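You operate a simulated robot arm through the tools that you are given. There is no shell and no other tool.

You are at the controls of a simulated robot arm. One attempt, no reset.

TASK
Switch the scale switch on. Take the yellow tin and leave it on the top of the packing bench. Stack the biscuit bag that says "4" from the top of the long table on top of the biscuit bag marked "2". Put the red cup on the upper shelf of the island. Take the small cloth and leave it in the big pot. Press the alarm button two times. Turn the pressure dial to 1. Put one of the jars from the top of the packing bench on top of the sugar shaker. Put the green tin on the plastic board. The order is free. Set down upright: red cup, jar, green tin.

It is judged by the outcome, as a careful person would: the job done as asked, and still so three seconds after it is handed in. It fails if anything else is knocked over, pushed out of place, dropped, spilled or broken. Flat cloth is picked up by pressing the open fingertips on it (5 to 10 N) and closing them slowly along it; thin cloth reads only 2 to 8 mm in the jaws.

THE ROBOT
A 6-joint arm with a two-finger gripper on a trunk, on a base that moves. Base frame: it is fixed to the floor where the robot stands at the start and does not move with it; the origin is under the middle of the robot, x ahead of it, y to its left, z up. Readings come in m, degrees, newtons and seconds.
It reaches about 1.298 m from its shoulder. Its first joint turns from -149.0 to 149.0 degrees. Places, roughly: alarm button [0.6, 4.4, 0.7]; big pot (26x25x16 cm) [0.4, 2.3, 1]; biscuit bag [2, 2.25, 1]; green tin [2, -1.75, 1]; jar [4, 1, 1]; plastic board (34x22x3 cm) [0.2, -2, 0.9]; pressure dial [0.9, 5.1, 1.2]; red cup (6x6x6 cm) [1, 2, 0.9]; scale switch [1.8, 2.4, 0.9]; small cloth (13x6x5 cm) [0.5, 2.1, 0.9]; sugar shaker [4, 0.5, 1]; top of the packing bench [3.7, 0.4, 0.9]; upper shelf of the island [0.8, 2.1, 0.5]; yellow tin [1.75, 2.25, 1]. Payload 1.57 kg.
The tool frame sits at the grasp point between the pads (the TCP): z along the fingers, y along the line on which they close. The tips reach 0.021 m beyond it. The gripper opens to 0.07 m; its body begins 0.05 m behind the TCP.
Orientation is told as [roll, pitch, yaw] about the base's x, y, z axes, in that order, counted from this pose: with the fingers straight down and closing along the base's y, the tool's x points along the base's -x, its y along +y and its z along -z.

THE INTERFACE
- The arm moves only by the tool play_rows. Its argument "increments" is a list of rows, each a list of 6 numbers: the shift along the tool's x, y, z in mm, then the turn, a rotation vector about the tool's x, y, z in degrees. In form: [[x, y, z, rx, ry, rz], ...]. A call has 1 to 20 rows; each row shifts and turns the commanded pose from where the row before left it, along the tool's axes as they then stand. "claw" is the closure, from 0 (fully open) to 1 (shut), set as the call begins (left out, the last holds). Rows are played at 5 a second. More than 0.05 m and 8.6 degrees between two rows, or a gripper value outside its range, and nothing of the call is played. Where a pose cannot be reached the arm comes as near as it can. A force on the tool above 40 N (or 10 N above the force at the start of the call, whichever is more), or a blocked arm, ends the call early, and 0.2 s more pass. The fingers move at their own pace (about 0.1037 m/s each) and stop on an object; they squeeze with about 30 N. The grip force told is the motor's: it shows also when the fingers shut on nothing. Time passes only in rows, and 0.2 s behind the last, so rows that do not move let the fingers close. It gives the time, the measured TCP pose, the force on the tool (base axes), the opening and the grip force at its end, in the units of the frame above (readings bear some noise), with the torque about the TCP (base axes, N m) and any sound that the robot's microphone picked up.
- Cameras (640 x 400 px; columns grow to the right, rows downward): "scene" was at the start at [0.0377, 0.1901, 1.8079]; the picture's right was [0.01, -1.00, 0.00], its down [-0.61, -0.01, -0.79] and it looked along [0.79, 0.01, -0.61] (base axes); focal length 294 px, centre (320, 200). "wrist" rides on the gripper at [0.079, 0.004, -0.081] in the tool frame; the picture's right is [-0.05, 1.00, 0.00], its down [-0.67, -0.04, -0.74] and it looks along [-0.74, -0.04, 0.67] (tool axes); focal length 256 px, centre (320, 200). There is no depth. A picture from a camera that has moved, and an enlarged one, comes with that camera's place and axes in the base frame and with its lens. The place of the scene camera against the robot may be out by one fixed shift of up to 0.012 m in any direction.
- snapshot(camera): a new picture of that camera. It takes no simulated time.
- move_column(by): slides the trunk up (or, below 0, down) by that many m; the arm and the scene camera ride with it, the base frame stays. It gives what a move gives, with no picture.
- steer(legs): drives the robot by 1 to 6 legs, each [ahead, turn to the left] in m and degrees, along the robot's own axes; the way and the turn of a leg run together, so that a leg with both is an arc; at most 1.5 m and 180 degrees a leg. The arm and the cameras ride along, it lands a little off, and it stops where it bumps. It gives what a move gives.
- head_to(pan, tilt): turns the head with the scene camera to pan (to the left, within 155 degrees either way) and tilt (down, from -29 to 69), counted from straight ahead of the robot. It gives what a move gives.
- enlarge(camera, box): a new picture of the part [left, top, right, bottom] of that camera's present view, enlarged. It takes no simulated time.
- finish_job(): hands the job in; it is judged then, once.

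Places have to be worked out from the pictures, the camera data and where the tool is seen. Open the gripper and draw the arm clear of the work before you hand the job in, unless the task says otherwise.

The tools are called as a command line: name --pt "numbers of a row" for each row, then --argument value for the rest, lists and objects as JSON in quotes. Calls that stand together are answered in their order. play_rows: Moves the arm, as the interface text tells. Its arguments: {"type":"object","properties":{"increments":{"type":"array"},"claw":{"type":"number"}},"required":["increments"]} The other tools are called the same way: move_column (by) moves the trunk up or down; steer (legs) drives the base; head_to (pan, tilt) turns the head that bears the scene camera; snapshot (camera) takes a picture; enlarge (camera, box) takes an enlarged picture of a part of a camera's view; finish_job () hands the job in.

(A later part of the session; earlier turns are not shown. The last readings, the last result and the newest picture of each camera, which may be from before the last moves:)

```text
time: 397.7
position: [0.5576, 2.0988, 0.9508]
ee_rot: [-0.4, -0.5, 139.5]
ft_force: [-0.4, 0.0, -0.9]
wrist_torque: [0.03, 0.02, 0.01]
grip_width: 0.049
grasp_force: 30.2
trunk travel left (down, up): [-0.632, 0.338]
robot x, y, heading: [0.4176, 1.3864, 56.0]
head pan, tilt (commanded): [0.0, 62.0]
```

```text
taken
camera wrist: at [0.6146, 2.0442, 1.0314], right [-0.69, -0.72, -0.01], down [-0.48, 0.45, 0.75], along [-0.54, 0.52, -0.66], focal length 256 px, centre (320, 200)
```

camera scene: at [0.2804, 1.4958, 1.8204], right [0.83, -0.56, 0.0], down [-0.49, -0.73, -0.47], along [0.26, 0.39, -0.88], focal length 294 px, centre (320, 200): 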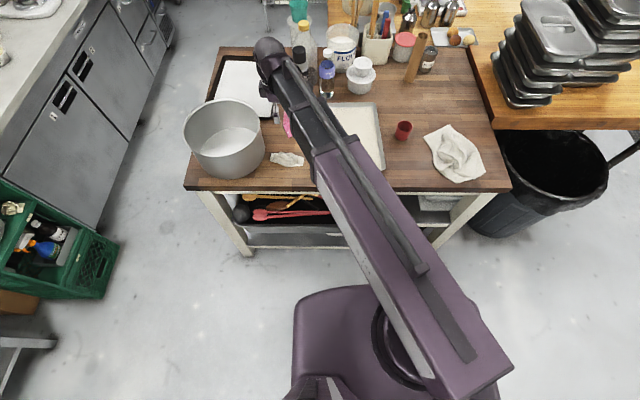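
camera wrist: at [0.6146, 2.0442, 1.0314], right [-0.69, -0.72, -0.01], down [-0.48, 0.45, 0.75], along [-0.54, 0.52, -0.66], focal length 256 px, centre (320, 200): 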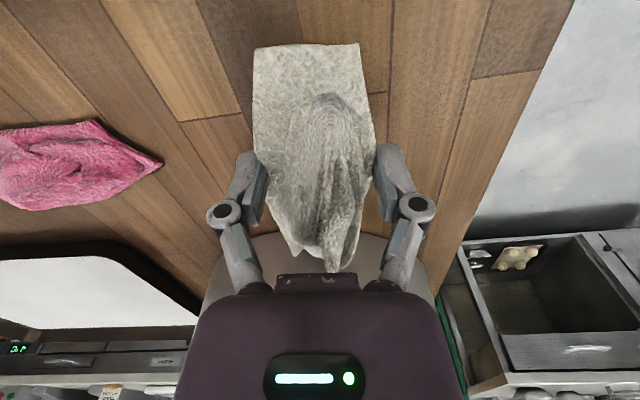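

The cloth lifts with the fingers. I raise it over the pot's rim and move it to the pot's centre, near (0.386, 2.241).

move_column --by 0.21

play_rows --pt "-37.2 0.6 0 0 0 0" --pt "-37.2 0.6 0 0 0 0" --pt "-37.2 0.6 0 0 0 0" --pt "-37.2 0.6 0 0 0 0" --pt "-37.2 0.6 0 0 0 0" --pt "-37.2 0.6 0 0 0 0" --pt "0 0 0 0 0 0"

snapshot --camera "wrist"

snapshot --camera "scene"

```text
time: 399.9
position: [0.5564, 2.0991, 1.1611]
ee_rot: [-0.4, -0.4, 139.4]
ft_force: [0.5, -0.4, -1.4]
wrist_torque: [-0.03, -0.02, 0.0]
grip_width: 0.0491
grasp_force: 30.1
trunk travel left (down, up): [-0.842, 0.128]
robot x, y, heading: [0.4161, 1.3824, 56.3]
head pan, tilt (commanded): [0.0, 62.0]
```

```text
time: 401.5
position: [0.3825, 2.2401, 1.1604]
ee_rot: [-0.4, -0.4, 139.5]
ft_force: [-0.5, -0.9, -1.1]
wrist_torque: [-0.03, 0.0, 0.0]
grip_width: 0.0486
grasp_force: 30.3
trunk travel left (down, up): [-0.842, 0.128]
robot x, y, heading: [0.4147, 1.3845, 55.9]
head pan, tilt (commanded): [0.0, 62.0]
```

```text
taken
camera wrist: at [0.4399, 2.1853, 1.2415], right [-0.69, -0.72, -0.01], down [-0.48, 0.45, 0.75], along [-0.54, 0.52, -0.66], focal length 256 px, centre (320, 200)
```

wrist: 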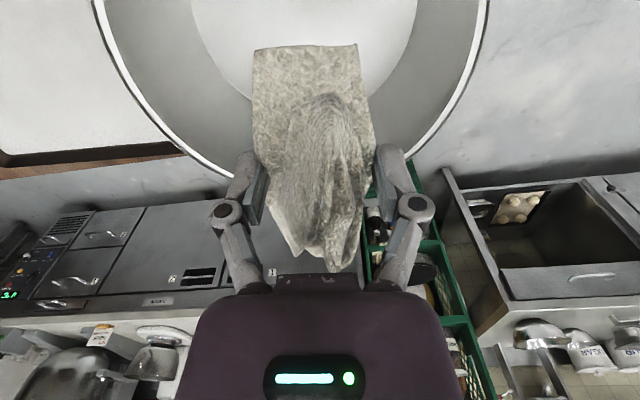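

```text
taken
camera scene: at [0.2807, 1.4957, 1.8161], right [0.83, -0.56, 0.0], down [-0.49, -0.73, -0.47], along [0.26, 0.39, -0.88], focal length 294 px, centre (320, 200)
```

scene: 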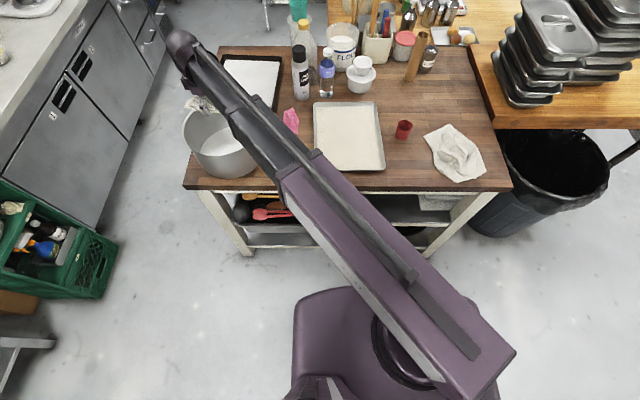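

The pot's centre is about 15 mm to the side; I correct and lower the cloth into the pot.

play_rows --pt "0 -14 0 0 0 0" --pt "0 0 0 0 0 0"

move_column --by -0.12

snapshot --camera "wrist"

enlarge --camera "scene" --box '[140, 20, 300, 140]'

```text
time: 402.1
position: [0.3915, 2.2516, 1.1609]
ee_rot: [-0.4, -0.5, 139.6]
ft_force: [-0.5, -0.3, -1.0]
wrist_torque: [0.0, -0.03, 0.02]
grip_width: 0.0488
grasp_force: 30.0
trunk travel left (down, up): [-0.842, 0.128]
robot x, y, heading: [0.4137, 1.3848, 55.7]
head pan, tilt (commanded): [0.0, 62.0]
```

```text
time: 403.6
position: [0.3927, 2.2534, 1.0404]
ee_rot: [-0.5, -0.4, 139.5]
ft_force: [0.7, -0.6, -0.3]
wrist_torque: [-0.01, -0.02, 0.0]
grip_width: 0.0485
grasp_force: 30.0
trunk travel left (down, up): [-0.722, 0.248]
robot x, y, heading: [0.4129, 1.3848, 56.1]
head pan, tilt (commanded): [0.0, 62.0]
```

```text
taken
camera wrist: at [0.4496, 2.1962, 1.1215], right [-0.69, -0.72, -0.01], down [-0.48, 0.45, 0.75], along [-0.54, 0.52, -0.66], focal length 256 px, centre (320, 200)
```

wrist: 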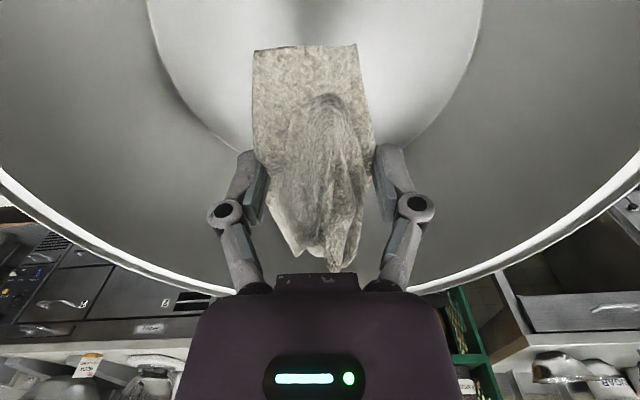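

```text
3.33 times, centred on (220, 80) of scene
camera zoom: at [0.2804, 1.4959, 1.6961], right [0.83, -0.56, 0.0], down [-0.49, -0.73, -0.47], along [0.26, 0.39, -0.88], focal length 980 px, centre (653, 600)
```

zoom: 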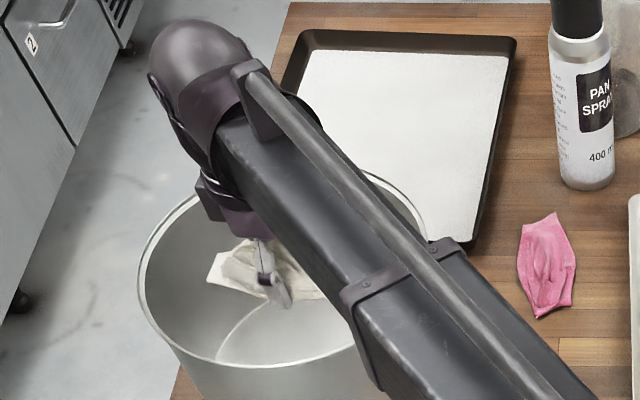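

Centred in the pot. I lower further in steps, watching the boom's clearance over the rim.

move_column --by -0.04

enlarge --camera "scene" --box '[140, 10, 300, 130]'

snapshot --camera "wrist"

```text
time: 404.4
position: [0.3932, 2.251, 0.9999]
ee_rot: [-0.4, -0.4, 139.5]
ft_force: [0.1, 0.2, -0.8]
wrist_torque: [0.01, -0.02, 0.02]
grip_width: 0.0486
grasp_force: 29.6
trunk travel left (down, up): [-0.682, 0.288]
robot x, y, heading: [0.4184, 1.3827, 55.6]
head pan, tilt (commanded): [0.0, 62.0]
```

```text
3.33 times, centred on (220, 70) of scene
camera zoom: at [0.2804, 1.4958, 1.656], right [0.83, -0.56, 0.0], down [-0.49, -0.73, -0.47], along [0.26, 0.39, -0.88], focal length 980 px, centre (653, 633)
```

zoom: 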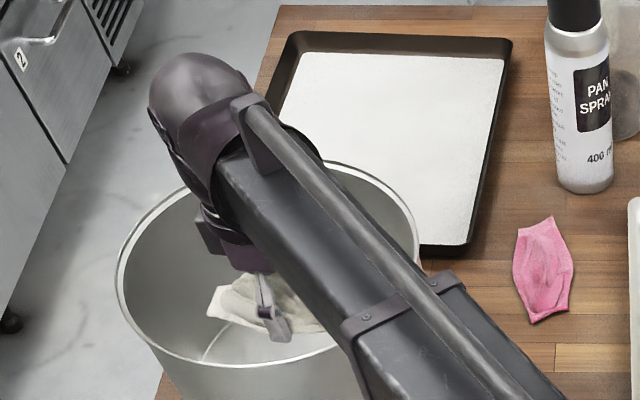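

```text
taken
camera wrist: at [0.4497, 2.1962, 1.0815], right [-0.69, -0.72, -0.01], down [-0.48, 0.45, 0.75], along [-0.54, 0.52, -0.66], focal length 256 px, centre (320, 200)
```

wrist: 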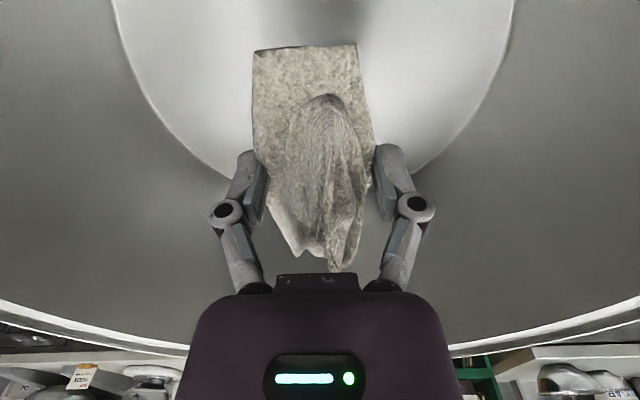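

move_column --by -0.025

move_column --by -0.015

play_rows --pt "0 0 0 0 0 0" --pt "0 0 0 0 0 0" --pt "0 0 0 0 0 0" --claw 0

snapshot --camera "wrist"

```text
time: 405.1
position: [0.3915, 2.2512, 0.9758]
ee_rot: [-0.4, -0.4, 139.5]
ft_force: [0.2, 0.2, 0.0]
wrist_torque: [-0.02, -0.02, -0.02]
grip_width: 0.0487
grasp_force: 29.7
trunk travel left (down, up): [-0.657, 0.313]
robot x, y, heading: [0.4154, 1.3853, 55.7]
head pan, tilt (commanded): [0.0, 62.0]
```

```text
time: 405.8
position: [0.3913, 2.2519, 0.9612]
ee_rot: [-0.4, -0.3, 139.4]
ft_force: [-1.0, 1.0, 0.2]
wrist_torque: [-0.02, -0.03, -0.01]
grip_width: 0.0485
grasp_force: 30.0
trunk travel left (down, up): [-0.642, 0.328]
robot x, y, heading: [0.4142, 1.3837, 56.2]
head pan, tilt (commanded): [0.0, 62.0]
```

```text
time: 406.6
position: [0.3919, 2.2506, 0.959]
ee_rot: [-0.5, -0.3, 139.5]
ft_force: [-0.3, 0.2, 0.5]
wrist_torque: [0.0, 0.03, -0.01]
grip_width: 0.0702
grasp_force: 0.1
trunk travel left (down, up): [-0.642, 0.328]
robot x, y, heading: [0.4145, 1.385, 55.9]
head pan, tilt (commanded): [0.0, 62.0]
```

```text
taken
camera wrist: at [0.4496, 2.1962, 1.0414], right [-0.69, -0.72, -0.01], down [-0.48, 0.45, 0.75], along [-0.54, 0.52, -0.66], focal length 256 px, centre (320, 200)
```

wrist: 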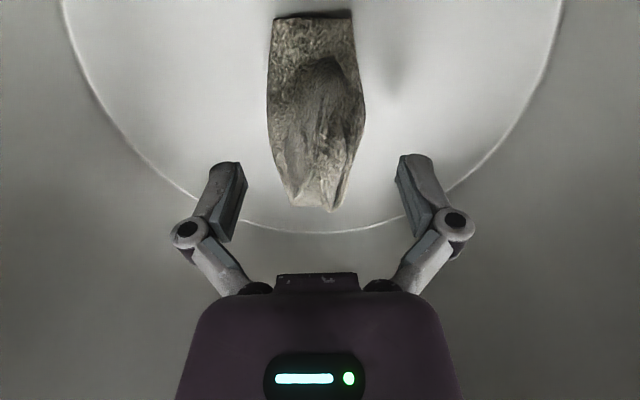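

The cloth lies in the pot. I rise out, move over to the red cup, and turn the hand back to face away from me.

move_column --by 0.31

play_rows --pt "46.1 -11.2 0 0 0 0" --pt "46.1 -11.2 0 0 0 0" --pt "46.1 -11.2 0 0 0 0" --pt "46.1 -11.2 0 0 0 0" --pt "46.1 -11.2 0 0 0 0" --pt "46.1 -11.2 0 0 0 0" --pt "46.1 -11.2 0 0 0 0" --pt "46.1 -11.2 0 0 0 0" --pt "46.1 -11.2 0 0 0 0" --pt "46.1 -11.2 0 0 0 0" --pt "46.1 -11.2 0 0 0 0" --pt "46.1 -11.2 0 0 0 0" --pt "46.1 -11.2 0 0 0 0" --pt "46.1 -11.2 0 0 0 0" --pt "0 0 0 0 0 0"

play_rows --pt "0 0 0 0 0 8.2" --pt "0 0 0 0 0 8.2" --pt "0 0 0 0 0 8.2" --pt "0 0 0 0 0 8.2" --pt "0 0 0 0 0 8.2" --pt "0 0 0 0 0 8.2" --pt "0 0 0 0 0 8.2" --pt "0 0 0 0 0 8.2" --pt "0 0 0 0 0 8.2" --pt "0 0 0 0 0 8.2" --pt "0 0 0 0 0 8.2" --pt "0 0 0 0 0 0"

snapshot --camera "wrist"

snapshot --camera "scene"

```text
time: 409.7
position: [0.3917, 2.2505, 1.2715]
ee_rot: [-0.4, -0.4, 139.5]
ft_force: [-0.1, 0.7, 0.2]
wrist_torque: [-0.01, 0.01, -0.01]
grip_width: 0.07
grasp_force: 0.0
trunk travel left (down, up): [-0.952, 0.018]
robot x, y, heading: [0.4166, 1.3851, 56.1]
head pan, tilt (commanded): [0.0, 62.0]
```

```text
time: 412.9
position: [0.9833, 1.9485, 1.2705]
ee_rot: [-0.4, -0.4, 139.6]
ft_force: [0.2, -0.5, 0.3]
wrist_torque: [0.0, 0.01, 0.0]
grip_width: 0.0699
grasp_force: 0.1
out of reach, approached as far as the arm can: row 7, 9, 13
trunk travel left (down, up): [-0.952, 0.018]
robot x, y, heading: [0.4194, 1.3856, 56.3]
head pan, tilt (commanded): [0.0, 62.0]
```

```text
time: 415.5
position: [0.9838, 1.9514, 1.2697]
ee_rot: [0.4, -0.4, 49.2]
ft_force: [-0.1, 0.2, 0.0]
wrist_torque: [-0.02, 0.01, 0.0]
grip_width: 0.0698
grasp_force: 0.0
trunk travel left (down, up): [-0.952, 0.018]
robot x, y, heading: [0.4136, 1.3875, 56.2]
head pan, tilt (commanded): [0.0, 62.0]
```

```text
taken
camera wrist: at [0.9294, 1.894, 1.3515], right [-0.72, 0.69, 0.01], down [0.46, 0.47, 0.75], along [0.52, 0.54, -0.66], focal length 256 px, centre (320, 200)
```

wrist: 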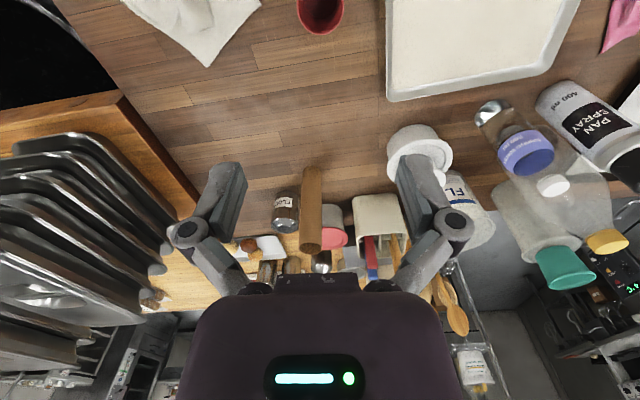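

```text
taken
camera scene: at [0.2805, 1.4959, 1.926], right [0.83, -0.56, 0.0], down [-0.49, -0.73, -0.47], along [0.26, 0.39, -0.88], focal length 294 px, centre (320, 200)
```

scene: 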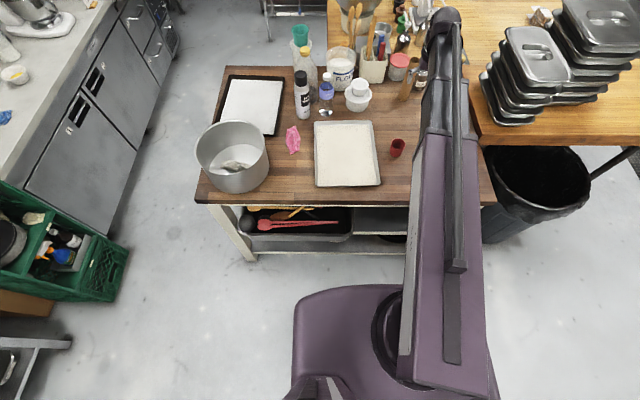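

The cup is right under the hand at about (0.981, 1.949). I tilt the hand 40° forward so it can later reach in under the table top, then lower toward the cup.

play_rows --pt "0 0 0 0 -8 0" --pt "0 0 0 0 -8 0" --pt "0 0 0 0 -8 0" --pt "0 0 0 0 -8 0" --pt "0 0 0 0 -8 0" --pt "0 0 0 0 0 0"

move_column --by -0.25

snapshot --camera "wrist"

snapshot --camera "scene"

```text
time: 416.9
position: [0.9858, 1.9516, 1.3143]
ee_rot: [0.4, -40.5, 49.0]
ft_force: [0.2, 0.7, 0.5]
wrist_torque: [0.03, -0.01, -0.01]
grip_width: 0.0699
grasp_force: 0.1
out of reach, approached as far as the arm can: row 2, 3, 4, 5
trunk travel left (down, up): [-0.952, 0.018]
robot x, y, heading: [0.4153, 1.3821, 55.9]
head pan, tilt (commanded): [0.0, 62.0]
```

```text
time: 419.4
position: [0.9859, 1.9525, 1.0664]
ee_rot: [0.5, -40.4, 49.0]
ft_force: [0.0, 0.5, 0.7]
wrist_torque: [0.05, -0.01, 0.0]
grip_width: 0.0699
grasp_force: 0.2
trunk travel left (down, up): [-0.702, 0.268]
robot x, y, heading: [0.4181, 1.3839, 55.9]
head pan, tilt (commanded): [0.0, 62.0]
```

```text
taken
camera wrist: at [0.9081, 1.8693, 1.0757], right [-0.73, 0.68, 0.04], down [0.05, -0.01, 1.0], along [0.68, 0.73, -0.03], focal length 256 px, centre (320, 200)
```

wrist: 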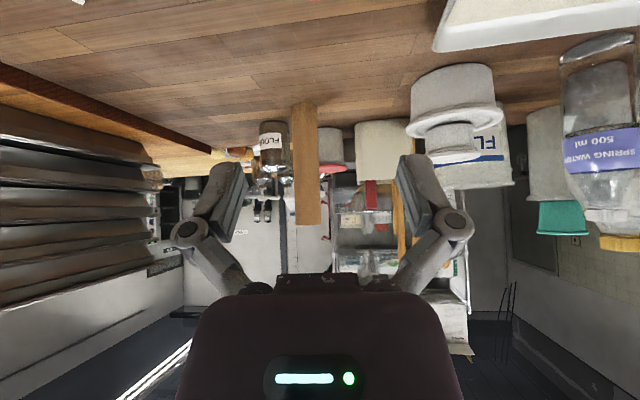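

```text
taken
camera scene: at [0.2804, 1.4958, 1.6761], right [0.83, -0.56, 0.0], down [-0.49, -0.73, -0.47], along [0.26, 0.39, -0.88], focal length 294 px, centre (320, 200)
```

scene: 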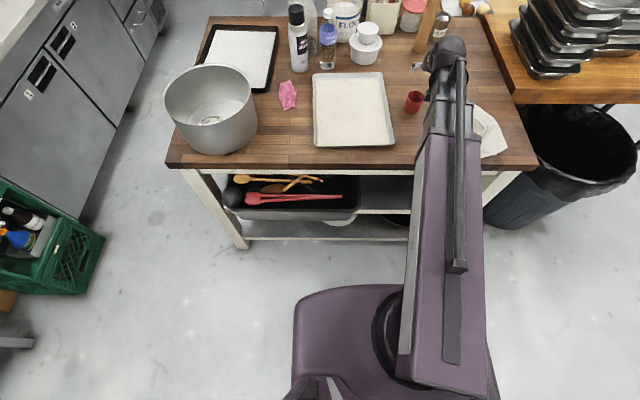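

move_column --by -0.08

snapshot --camera "wrist"

enlarge --camera "scene" --box '[370, 30, 498, 126]'

```text
time: 420.6
position: [0.9853, 1.953, 0.9856]
ee_rot: [0.5, -40.4, 49.0]
ft_force: [0.2, 0.4, 0.0]
wrist_torque: [0.04, 0.04, 0.02]
grip_width: 0.07
grasp_force: 0.0
trunk travel left (down, up): [-0.622, 0.348]
robot x, y, heading: [0.4169, 1.3854, 56.3]
head pan, tilt (commanded): [0.0, 62.0]
```

```text
taken
camera wrist: at [0.9081, 1.8693, 0.9957], right [-0.73, 0.68, 0.04], down [0.05, -0.01, 1.0], along [0.68, 0.73, -0.03], focal length 256 px, centre (320, 200)
```

wrist: 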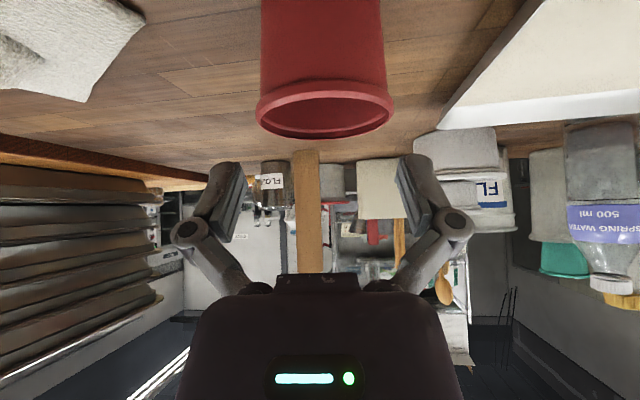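

```text
4.17 times, centred on (434, 78) of scene
camera zoom: at [0.2804, 1.4958, 1.596], right [0.83, -0.56, 0.0], down [-0.49, -0.73, -0.47], along [0.26, 0.39, -0.88], focal length 1225 px, centre (-155, 708)
```

zoom: 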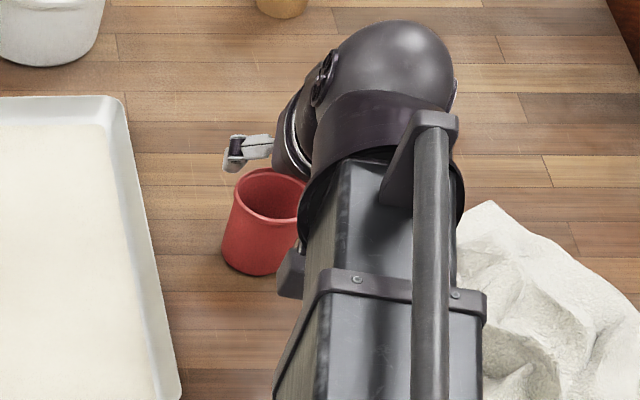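

The cup is centred within about 2 mm and its rim is at z ≈ 0.956. I nudge 1.5 mm and lower so the fingers straddle it.

play_rows --pt "0 1.5 0 0 0 0" --pt "0 0 0 0 0 0"

move_column --by -0.035

snapshot --camera "wrist"

move_column --by -0.018

snapshot --camera "wrist"

```text
time: 421.2
position: [0.984, 1.9524, 0.9836]
ee_rot: [0.5, -40.3, 49.0]
ft_force: [0.6, 0.6, 0.6]
wrist_torque: [-0.01, 0.01, 0.01]
grip_width: 0.0701
grasp_force: 0.0
trunk travel left (down, up): [-0.622, 0.348]
robot x, y, heading: [0.4152, 1.3851, 55.9]
head pan, tilt (commanded): [0.0, 62.0]
```

```text
time: 422.0
position: [0.9849, 1.9535, 0.9508]
ee_rot: [0.5, -40.4, 49.0]
ft_force: [0.0, 0.6, 0.4]
wrist_torque: [0.01, 0.04, 0.0]
grip_width: 0.0698
grasp_force: 0.1
trunk travel left (down, up): [-0.587, 0.383]
robot x, y, heading: [0.4158, 1.3896, 55.9]
head pan, tilt (commanded): [0.0, 62.0]
```

```text
taken
camera wrist: at [0.9072, 1.8703, 0.9607], right [-0.73, 0.68, 0.04], down [0.05, -0.01, 1.0], along [0.68, 0.73, -0.03], focal length 256 px, centre (320, 200)
```

wrist: 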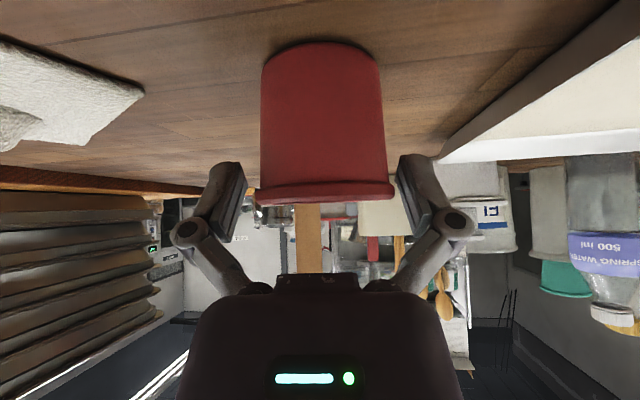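

```text
time: 422.6
position: [0.9837, 1.952, 0.9324]
ee_rot: [0.6, -40.3, 49.0]
ft_force: [-0.3, 0.0, 0.5]
wrist_torque: [0.02, -0.01, 0.0]
grip_width: 0.07
grasp_force: 0.1
trunk travel left (down, up): [-0.569, 0.401]
robot x, y, heading: [0.4144, 1.3829, 56.1]
head pan, tilt (commanded): [0.0, 62.0]
```

```text
taken
camera wrist: at [0.9072, 1.8703, 0.9426], right [-0.73, 0.68, 0.04], down [0.05, -0.01, 1.0], along [0.68, 0.73, -0.03], focal length 256 px, centre (320, 200)
```

wrist: 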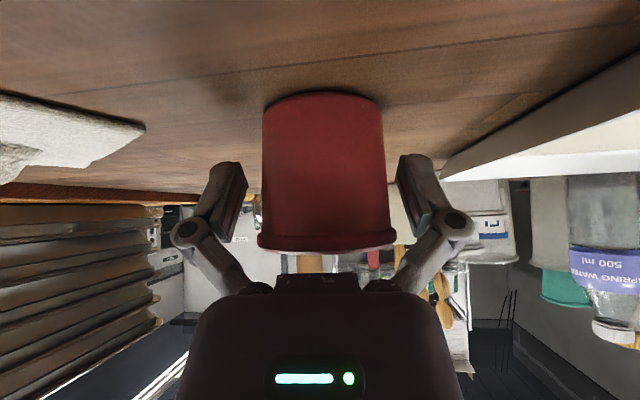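

The cup sits between the fingers. I close on it and lift.

play_rows --pt "0 0 0 0 0 0" --pt "0 0 0 0 0 0" --pt "0 0 0 0 0 0" --pt "0 0 0 0 0 0" --claw 1

move_column --by 0.03

snapshot --camera "wrist"

```text
time: 423.6
position: [0.9839, 1.9525, 0.9332]
ee_rot: [0.5, -40.6, 49.1]
ft_force: [0.5, 0.1, 6.5]
wrist_torque: [0.03, -0.01, 0.02]
grip_width: 0.0544
grasp_force: 30.5
trunk travel left (down, up): [-0.569, 0.401]
robot x, y, heading: [0.4182, 1.3872, 56.1]
head pan, tilt (commanded): [0.0, 62.0]
```

```text
time: 424.4
position: [0.984, 1.9537, 0.9618]
ee_rot: [0.4, -40.5, 48.9]
ft_force: [0.1, -0.5, -0.5]
wrist_torque: [0.02, 0.03, 0.01]
grip_width: 0.0544
grasp_force: 30.4
trunk travel left (down, up): [-0.599, 0.371]
robot x, y, heading: [0.4133, 1.3855, 56.1]
head pan, tilt (commanded): [0.0, 62.0]
```

```text
taken
camera wrist: at [0.9072, 1.8704, 0.9726], right [-0.73, 0.68, 0.04], down [0.05, -0.01, 1.0], along [0.68, 0.73, -0.03], focal length 256 px, centre (320, 200)
```

wrist: 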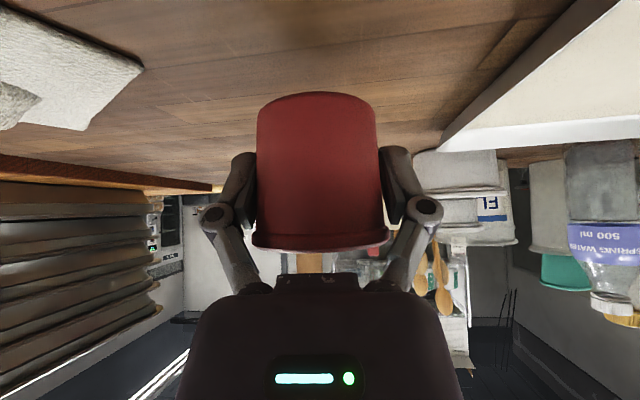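

The cup is held. I raise it, back away from the island, and look at its upper shelf.

move_column --by 0.2

steer --legs '[[-0.45, 0]]'

head_to --pan 0 --tilt 40

snapshot --camera "scene"

```text
time: 426.6
position: [0.9852, 1.9529, 1.1626]
ee_rot: [0.5, -40.4, 49.0]
ft_force: [-0.5, -0.3, -0.6]
wrist_torque: [0.01, -0.02, 0.0]
grip_width: 0.0541
grasp_force: 30.1
trunk travel left (down, up): [-0.799, 0.171]
robot x, y, heading: [0.4133, 1.3849, 55.7]
head pan, tilt (commanded): [0.0, 62.0]
```

```text
time: 429.7
position: [0.7411, 1.586, 1.1625]
ee_rot: [0.4, -40.4, 48.6]
ft_force: [-0.1, 0.2, 0.4]
wrist_torque: [-0.05, 0.01, -0.04]
grip_width: 0.0537
grasp_force: 30.0
trunk travel left (down, up): [-0.799, 0.171]
robot x, y, heading: [0.1732, 1.0211, 55.8]
head pan, tilt (commanded): [0.0, 62.0]
```

```text
time: 430.6
position: [0.7411, 1.5856, 1.1619]
ee_rot: [0.5, -40.3, 48.7]
ft_force: [0.2, -0.2, -1.1]
wrist_torque: [0.01, 0.04, 0.01]
grip_width: 0.0542
grasp_force: 29.7
trunk travel left (down, up): [-0.799, 0.171]
robot x, y, heading: [0.1701, 1.0219, 55.5]
head pan, tilt (commanded): [0.0, 40.0]
```

```text
taken
camera scene: at [0.0473, 1.1507, 1.802], right [0.82, -0.57, 0.0], down [-0.36, -0.53, -0.77], along [0.43, 0.63, -0.64], focal length 294 px, centre (320, 200)
```

scene: 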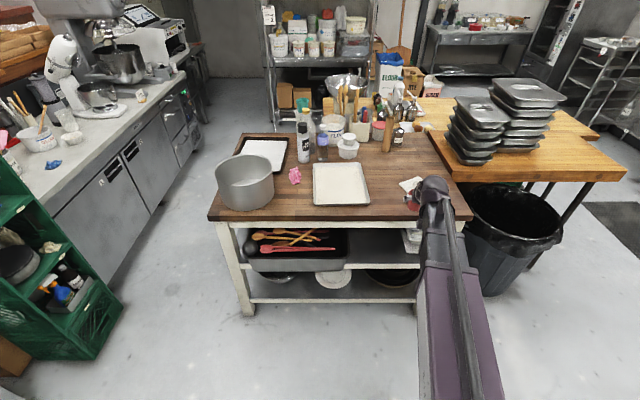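

The shelf has a free gap between the grey bin and the white trays. I lower the trunk so I can see into it.

move_column --by -0.45

head_to --pan 0 --tilt 30

snapshot --camera "scene"

snapshot --camera "wrist"

```text
refused: -0.45 is not a number from -0.4 to 0.4
```

```text
time: 431.3
position: [0.7417, 1.5864, 1.1613]
ee_rot: [0.4, -40.4, 48.7]
ft_force: [0.3, 0.3, -0.1]
wrist_torque: [0.02, -0.03, 0.0]
grip_width: 0.0542
grasp_force: 30.2
trunk travel left (down, up): [-0.799, 0.171]
robot x, y, heading: [0.1727, 1.0204, 55.5]
head pan, tilt (commanded): [0.0, 30.0]
```

```text
taken
camera scene: at [0.0505, 1.1552, 1.8173], right [0.82, -0.57, 0.0], down [-0.28, -0.41, -0.87], along [0.49, 0.71, -0.5], focal length 294 px, centre (320, 200)
```

scene: 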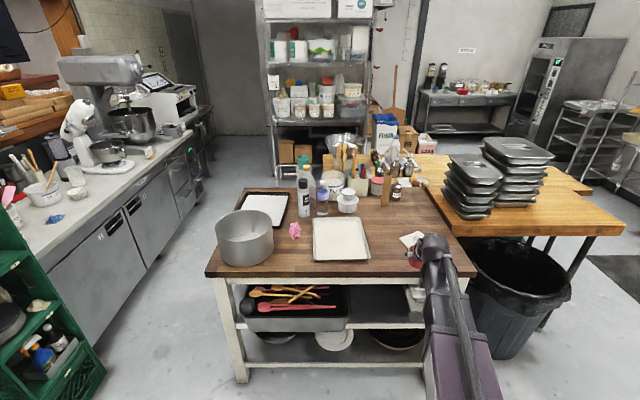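

```text
taken
camera wrist: at [0.6634, 1.5046, 1.1726], right [-0.73, 0.69, 0.04], down [0.05, -0.01, 1.0], along [0.69, 0.73, -0.03], focal length 256 px, centre (320, 200)
```

wrist: 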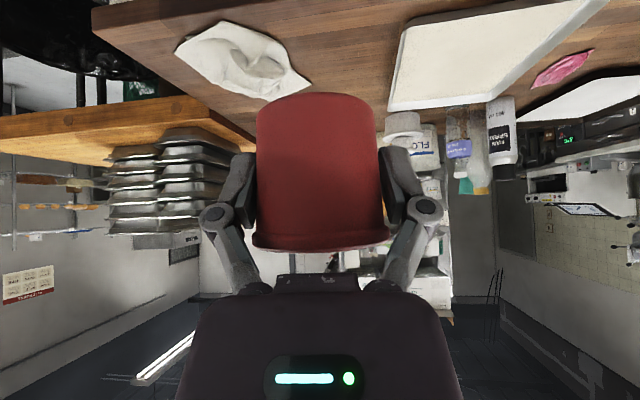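

move_column --by -0.35

snapshot --camera "scene"

snapshot --camera "wrist"

```text
time: 434.7
position: [0.7419, 1.5864, 0.8117]
ee_rot: [0.5, -40.4, 48.6]
ft_force: [0.2, 0.0, -0.6]
wrist_torque: [-0.04, 0.02, -0.01]
grip_width: 0.054
grasp_force: 29.9
trunk travel left (down, up): [-0.449, 0.521]
robot x, y, heading: [0.1665, 1.019, 55.5]
head pan, tilt (commanded): [0.0, 30.0]
```

```text
taken
camera scene: at [0.0505, 1.1552, 1.4674], right [0.82, -0.57, 0.0], down [-0.28, -0.41, -0.87], along [0.49, 0.71, -0.5], focal length 294 px, centre (320, 200)
```

scene: 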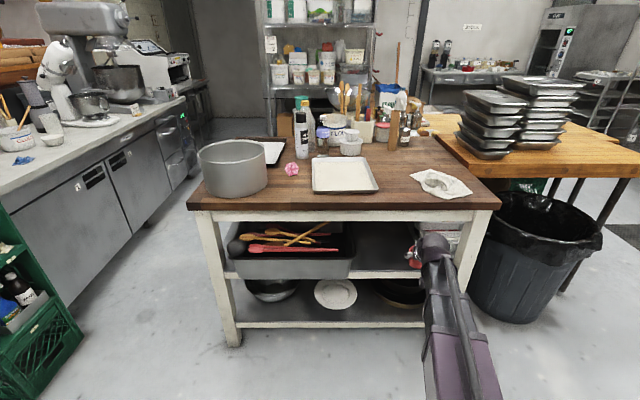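

```text
taken
camera wrist: at [0.6635, 1.5046, 0.8227], right [-0.73, 0.69, 0.04], down [0.05, -0.01, 1.0], along [0.69, 0.73, -0.03], focal length 256 px, centre (320, 200)
```

wrist: 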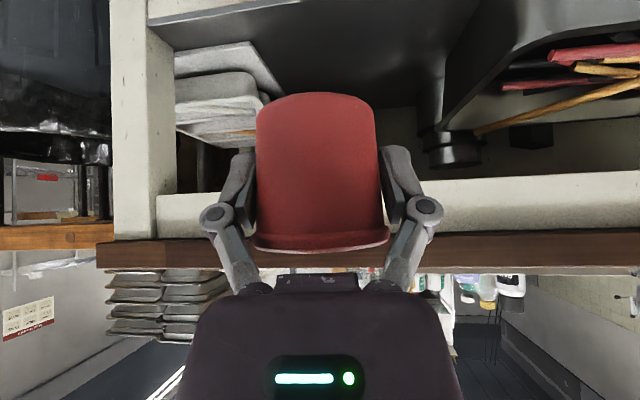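

The gap between the white trays and the bin is straight ahead of the cup. I lower to just above shelf height while still outside the island.

move_column --by -0.2

snapshot --camera "wrist"

snapshot --camera "scene"

```text
time: 436.9
position: [0.7409, 1.5871, 0.6119]
ee_rot: [0.6, -40.4, 48.6]
ft_force: [0.1, -0.2, -0.1]
wrist_torque: [0.02, 0.02, 0.02]
grip_width: 0.0537
grasp_force: 29.8
trunk travel left (down, up): [-0.249, 0.721]
robot x, y, heading: [0.1687, 1.0249, 55.7]
head pan, tilt (commanded): [0.0, 30.0]
```

```text
taken
camera wrist: at [0.6635, 1.5046, 0.6227], right [-0.73, 0.69, 0.04], down [0.05, -0.01, 1.0], along [0.69, 0.73, -0.03], focal length 256 px, centre (320, 200)
```

wrist: 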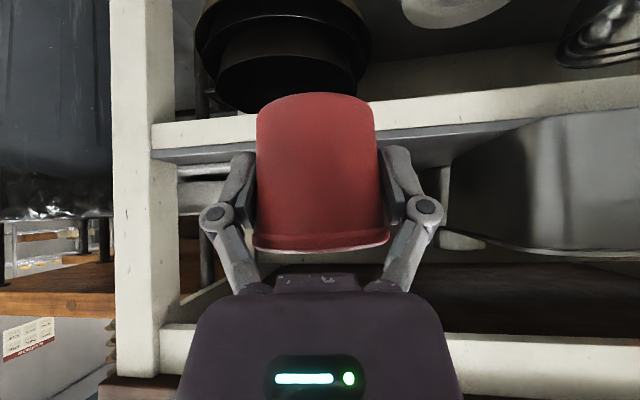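

```text
taken
camera scene: at [0.0505, 1.1552, 1.2674], right [0.82, -0.57, 0.0], down [-0.28, -0.41, -0.87], along [0.49, 0.71, -0.5], focal length 294 px, centre (320, 200)
```

scene: 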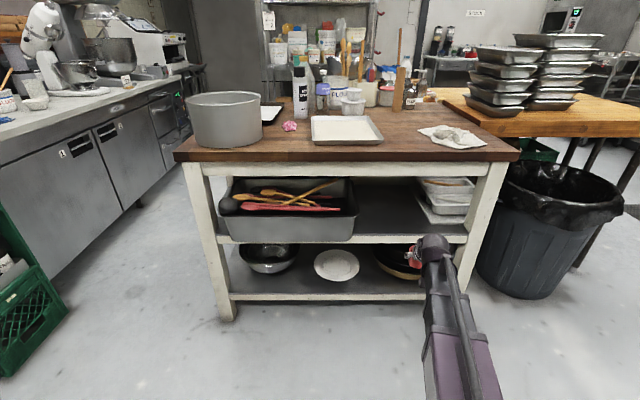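

The shelf surface is at about z 0.52–0.53 and the gap is clear. I go down a little more and slide the cup in about 30 cm, keeping the wrist ball outside the apron.

move_column --by -0.013

play_rows --pt "-22.3 3.3 19.0 0 0 0" --pt "-22.3 3.3 19.0 0 0 0" --pt "-22.3 3.3 19.0 0 0 0" --pt "-22.3 3.3 19.0 0 0 0" --pt "-22.3 3.3 19.0 0 0 0" --pt "-22.3 3.3 19.0 0 0 0" --pt "0 0 0 0 0 0"

snapshot --camera "wrist"

enlarge --camera "scene" --box '[330, 150, 490, 270]'

```text
time: 437.5
position: [0.7428, 1.5859, 0.5997]
ee_rot: [0.6, -40.4, 48.7]
ft_force: [-0.4, 0.2, -0.7]
wrist_torque: [0.0, -0.01, 0.03]
grip_width: 0.0535
grasp_force: 29.6
trunk travel left (down, up): [-0.236, 0.734]
robot x, y, heading: [0.1684, 1.0212, 55.4]
head pan, tilt (commanded): [0.0, 30.0]
```

```text
time: 439.1
position: [0.8436, 1.7331, 0.5988]
ee_rot: [0.5, -40.5, 48.7]
ft_force: [-0.5, 0.8, -0.6]
wrist_torque: [0.01, 0.01, -0.01]
grip_width: 0.0537
grasp_force: 29.9
trunk travel left (down, up): [-0.236, 0.734]
robot x, y, heading: [0.1714, 1.0214, 55.4]
head pan, tilt (commanded): [0.0, 30.0]
```

```text
taken
camera wrist: at [0.7649, 1.6511, 0.6095], right [-0.73, 0.69, 0.04], down [0.05, -0.01, 1.0], along [0.69, 0.73, -0.03], focal length 256 px, centre (320, 200)
```

wrist: 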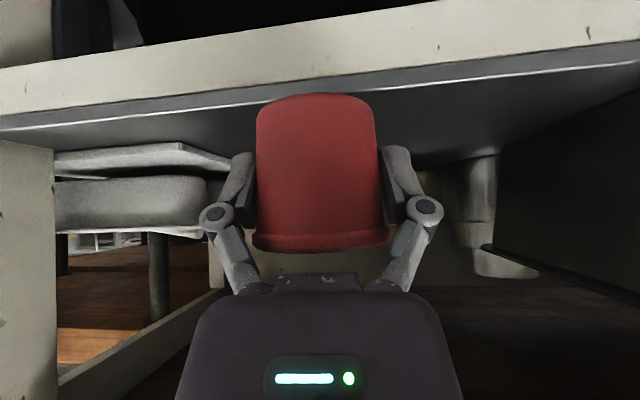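

```text
3.33 times, centred on (410, 210) of scene
camera zoom: at [0.0506, 1.1553, 1.2544], right [0.82, -0.57, 0.0], down [-0.28, -0.41, -0.87], along [0.49, 0.71, -0.5], focal length 980 px, centre (20, 167)
```

zoom: 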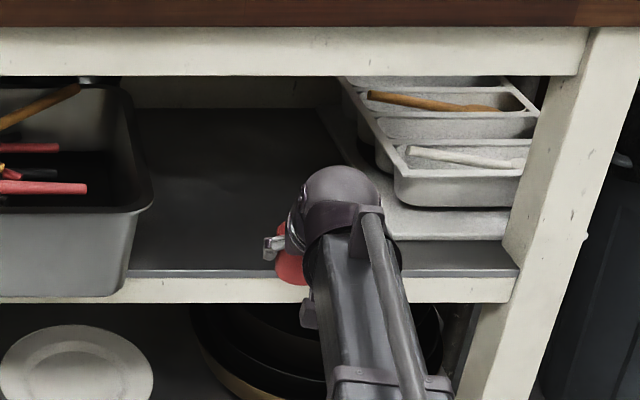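

Clear on both sides. I slide in the remaining 12 cm.

play_rows --pt "-22.3 3.3 19.0 0 0 0" --pt "-22.3 3.3 19.0 0 0 0" --pt "-22.3 3.3 19.0 0 0 0" --pt "-22.3 3.3 19.0 0 0 0" --pt "0 0 0 0 0 0"

snapshot --camera "wrist"

enlarge --camera "scene" --box '[330, 150, 490, 270]'

```text
time: 440.3
position: [0.9114, 1.8319, 0.5995]
ee_rot: [0.4, -40.4, 48.7]
ft_force: [0.9, 0.0, -0.8]
wrist_torque: [-0.02, 0.01, 0.0]
grip_width: 0.0536
grasp_force: 30.1
trunk travel left (down, up): [-0.236, 0.734]
robot x, y, heading: [0.1726, 1.0225, 55.4]
head pan, tilt (commanded): [0.0, 30.0]
```

```text
taken
camera wrist: at [0.8329, 1.749, 0.6095], right [-0.73, 0.69, 0.04], down [0.05, -0.01, 1.0], along [0.69, 0.73, -0.03], focal length 256 px, centre (320, 200)
```

wrist: 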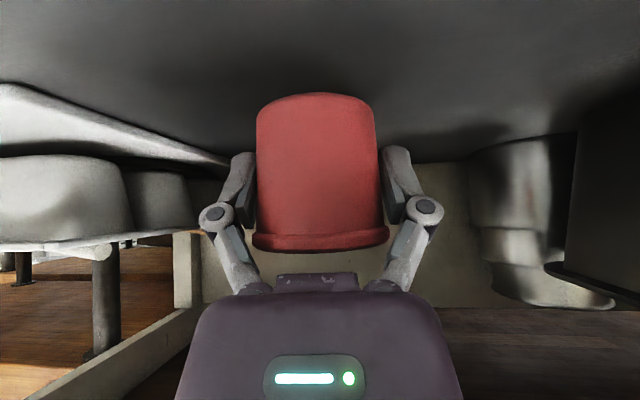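

```text
3.33 times, centred on (410, 210) of scene
camera zoom: at [0.0506, 1.1554, 1.2544], right [0.82, -0.57, 0.0], down [-0.28, -0.41, -0.87], along [0.49, 0.71, -0.5], focal length 980 px, centre (20, 167)
```

zoom: 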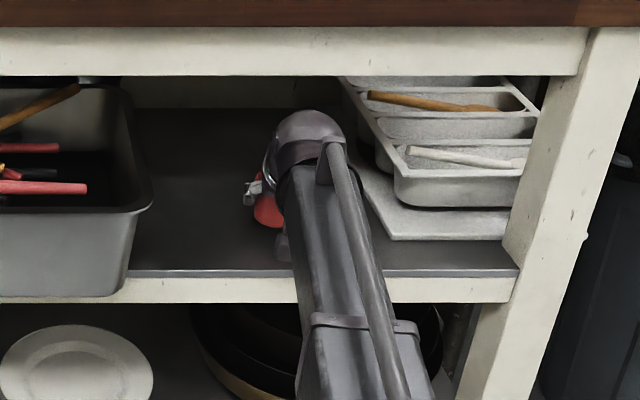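

The cup is over the shelf, about 7–8 cm inside. I lower it gently.

move_column --by -0.018

move_column --by -0.006

move_column --by -0.005

```text
time: 441.0
position: [0.9095, 1.8317, 0.5805]
ee_rot: [0.5, -40.4, 48.6]
ft_force: [-0.7, -1.0, -1.3]
wrist_torque: [-0.01, -0.01, 0.04]
grip_width: 0.0538
grasp_force: 29.9
trunk travel left (down, up): [-0.218, 0.752]
robot x, y, heading: [0.1712, 1.0201, 55.6]
head pan, tilt (commanded): [0.0, 30.0]
```

```text
time: 441.5
position: [0.9119, 1.8316, 0.5743]
ee_rot: [0.5, -40.4, 48.6]
ft_force: [-0.7, 0.0, 0.0]
wrist_torque: [0.0, -0.01, 0.0]
grip_width: 0.0535
grasp_force: 29.4
trunk travel left (down, up): [-0.212, 0.758]
robot x, y, heading: [0.1718, 1.0206, 55.6]
head pan, tilt (commanded): [0.0, 30.0]
```

```text
time: 442.1
position: [0.9092, 1.8307, 0.5728]
ee_rot: [0.5, -40.6, 48.7]
ft_force: [3.3, 0.9, 14.9]
wrist_torque: [-0.01, -0.01, 0.05]
grip_width: 0.0539
grasp_force: 30.5
trunk travel left (down, up): [-0.207, 0.763]
robot x, y, heading: [0.1695, 1.0218, 55.6]
head pan, tilt (commanded): [0.0, 30.0]
```

Contact: the cup stands on the shelf. I open the fingers and draw straight back.

play_rows --pt "0 0 0 0 0 0" --pt "0 0 0 0 0 0" --pt "0 0 0 0 0 0" --claw 0

snapshot --camera "wrist"

play_rows --pt "11.4 0 -9.7 0 0 0" --pt "11.4 0 -9.7 0 0 0" --pt "11.4 0 -9.7 0 0 0" --pt "15.2 0 -13.0 0 0 0" --pt "15.2 0 -13.0 0 0 0" --pt "19 0 -16.2 0 0 0" --pt "19 0 -16.2 0 0 0" --pt "22.8 0 -19.4 0 0 0" --pt "22.8 0 -19.4 0 0 0" --pt "22.8 0 -19.4 0 0 0" --pt "22.8 0 -19.4 0 0 0" --pt "22.8 0 -19.4 0 0 0" --pt "0 0 0 0 0 0"

snapshot --camera "wrist"

enlarge --camera "scene" --box '[330, 150, 490, 270]'

```text
time: 442.9
position: [0.9106, 1.8308, 0.5693]
ee_rot: [0.5, -40.4, 48.6]
ft_force: [0.1, 0.5, 0.2]
wrist_torque: [0.01, 0.02, -0.03]
grip_width: 0.07
grasp_force: 0.1
trunk travel left (down, up): [-0.207, 0.763]
robot x, y, heading: [0.1695, 1.0202, 55.4]
head pan, tilt (commanded): [0.0, 30.0]
```

```text
taken
camera wrist: at [0.8329, 1.7487, 0.5806], right [-0.73, 0.69, 0.04], down [0.05, -0.01, 1.0], along [0.69, 0.73, -0.03], focal length 256 px, centre (320, 200)
```

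wrist: 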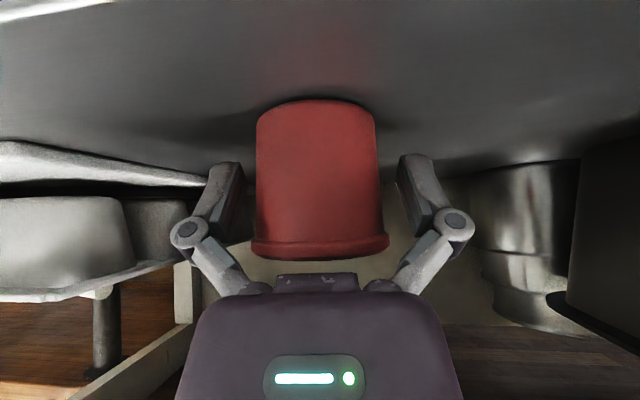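

```text
time: 445.6
position: [0.7251, 1.6148, 0.5701]
ee_rot: [0.6, -40.4, 48.7]
ft_force: [-0.4, 0.1, 0.2]
wrist_torque: [0.01, 0.0, 0.0]
grip_width: 0.07
grasp_force: 0.0
trunk travel left (down, up): [-0.207, 0.763]
robot x, y, heading: [0.171, 1.0238, 55.7]
head pan, tilt (commanded): [0.0, 30.0]
```

```text
taken
camera wrist: at [0.6469, 1.5323, 0.5807], right [-0.73, 0.69, 0.04], down [0.05, -0.01, 1.0], along [0.69, 0.73, -0.03], focal length 256 px, centre (320, 200)
```

wrist: 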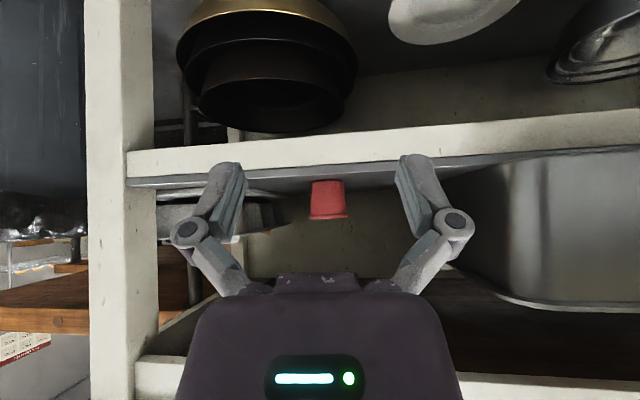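

```text
3.33 times, centred on (410, 210) of scene
camera zoom: at [0.0505, 1.1552, 1.2254], right [0.82, -0.57, 0.0], down [-0.28, -0.41, -0.87], along [0.49, 0.71, -0.5], focal length 980 px, centre (20, 167)
```

zoom: 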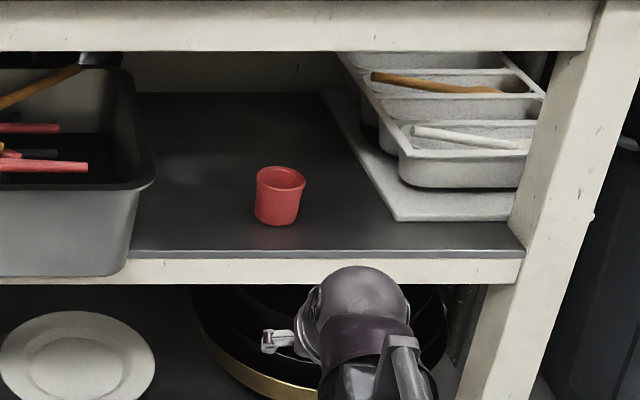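

The red cup stands upright on the upper shelf. Now the alarm button and pressure dial beyond the left counter; I raise the trunk and look at the aisle on the island's left.

move_column --by 0.4

move_column --by 0.36

play_rows --pt "0 0 0 0 8 0" --pt "0 0 0 0 8 0" --pt "0 0 0 0 8 0" --pt "0 0 0 0 8 0" --pt "0 0 0 0 8 0" --pt "0 0 0 0 0 0"

head_to --pan 35 --tilt 30

snapshot --camera "scene"

enlarge --camera "scene" --box '[300, 60, 500, 185]'

```text
time: 449.5
position: [0.725, 1.6149, 0.9695]
ee_rot: [0.5, -40.4, 48.6]
ft_force: [0.4, -0.1, 0.4]
wrist_torque: [0.04, 0.04, 0.01]
grip_width: 0.07
grasp_force: 0.1
trunk travel left (down, up): [-0.607, 0.363]
robot x, y, heading: [0.1698, 1.0201, 55.5]
head pan, tilt (commanded): [0.0, 30.0]
```

```text
time: 453.0
position: [0.7243, 1.6154, 1.3307]
ee_rot: [0.4, -40.4, 48.6]
ft_force: [-0.1, 0.3, -0.6]
wrist_torque: [0.0, 0.0, -0.02]
grip_width: 0.0702
grasp_force: 0.1
trunk travel left (down, up): [-0.967, 0.003]
robot x, y, heading: [0.1703, 1.0211, 55.7]
head pan, tilt (commanded): [0.0, 30.0]
```

```text
time: 454.4
position: [0.7237, 1.6132, 1.2848]
ee_rot: [0.4, -0.4, 49.0]
ft_force: [-0.4, -0.6, 1.2]
wrist_torque: [-0.02, 0.0, -0.02]
grip_width: 0.07
grasp_force: 0.1
out of reach, approached as far as the arm can: row 1, 2, 3, 4
trunk travel left (down, up): [-0.967, 0.003]
robot x, y, heading: [0.1726, 1.023, 55.2]
head pan, tilt (commanded): [0.0, 30.0]
```

```text
time: 455.4
position: [0.7246, 1.6143, 1.2856]
ee_rot: [0.4, -0.4, 48.9]
ft_force: [0.0, -0.1, 0.0]
wrist_torque: [-0.02, -0.02, 0.02]
grip_width: 0.0701
grasp_force: 0.1
trunk travel left (down, up): [-0.967, 0.003]
robot x, y, heading: [0.1724, 1.0218, 55.5]
head pan, tilt (commanded): [35.0, 30.0]
```

```text
taken
camera scene: at [-0.0014, 1.1712, 1.9854], right [1.0, 0.01, 0.0], down [0.0, -0.5, -0.87], along [-0.01, 0.87, -0.5], focal length 294 px, centre (320, 200)
```

scene: 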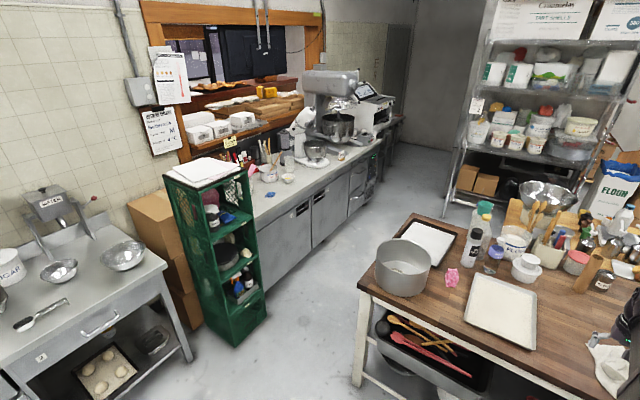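

```text
3.20 times, centred on (400, 122) of scene
camera zoom: at [-0.0014, 1.1712, 1.9854], right [1.0, 0.01, 0.0], down [0.0, -0.5, -0.87], along [-0.01, 0.87, -0.5], focal length 941 px, centre (64, 448)
```

zoom: 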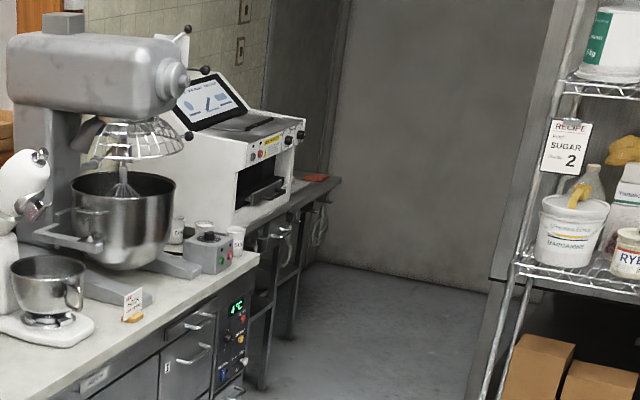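

The aisle between the island and the green crates/counter is about 0.80 m wide; my base is about 0.52 m wide. I go to its mouth first and line up carefully.

steer --legs '[[0, 74.3], [1.12, 0], [0, -74.7]]'

head_to --pan 0 --tilt 35

snapshot --camera "scene"

```text
time: 468.8
position: [-0.8545, 2.6785, 1.2858]
ee_rot: [1.0, -1.1, 111.4]
ft_force: [-8.8, 4.7, 11.9]
wrist_torque: [0.16, -0.19, -0.53]
grip_width: 0.0661
grasp_force: 0.0
trunk travel left (down, up): [-0.967, 0.003]
robot x, y, heading: [-0.5799, 1.9095, 120.2]
head pan, tilt (commanded): [35.0, 30.0]
stopped in leg 3: the force on the tool passed its limit at 154 N (the readings are from after the stop); the commanded pose is now the measured one
```

```text
time: 469.9
position: [-0.8541, 2.6784, 1.2855]
ee_rot: [0.7, -1.1, 111.2]
ft_force: [-12.1, 11.4, 17.0]
wrist_torque: [-0.15, 0.1, -0.5]
grip_width: 0.0665
grasp_force: 0.1
trunk travel left (down, up): [-0.967, 0.003]
robot x, y, heading: [-0.5809, 1.9097, 120.2]
head pan, tilt (commanded): [0.0, 35.0]
```

```text
taken
camera scene: at [-0.755, 1.8593, 1.9776], right [0.86, 0.5, 0.0], down [0.29, -0.5, -0.82], along [-0.41, 0.71, -0.57], focal length 294 px, centre (320, 200)
```

scene: 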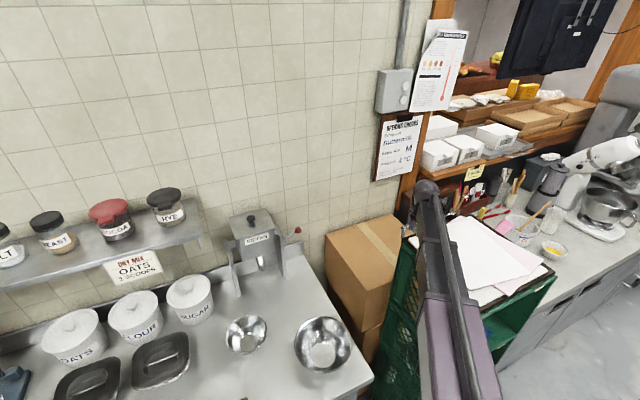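

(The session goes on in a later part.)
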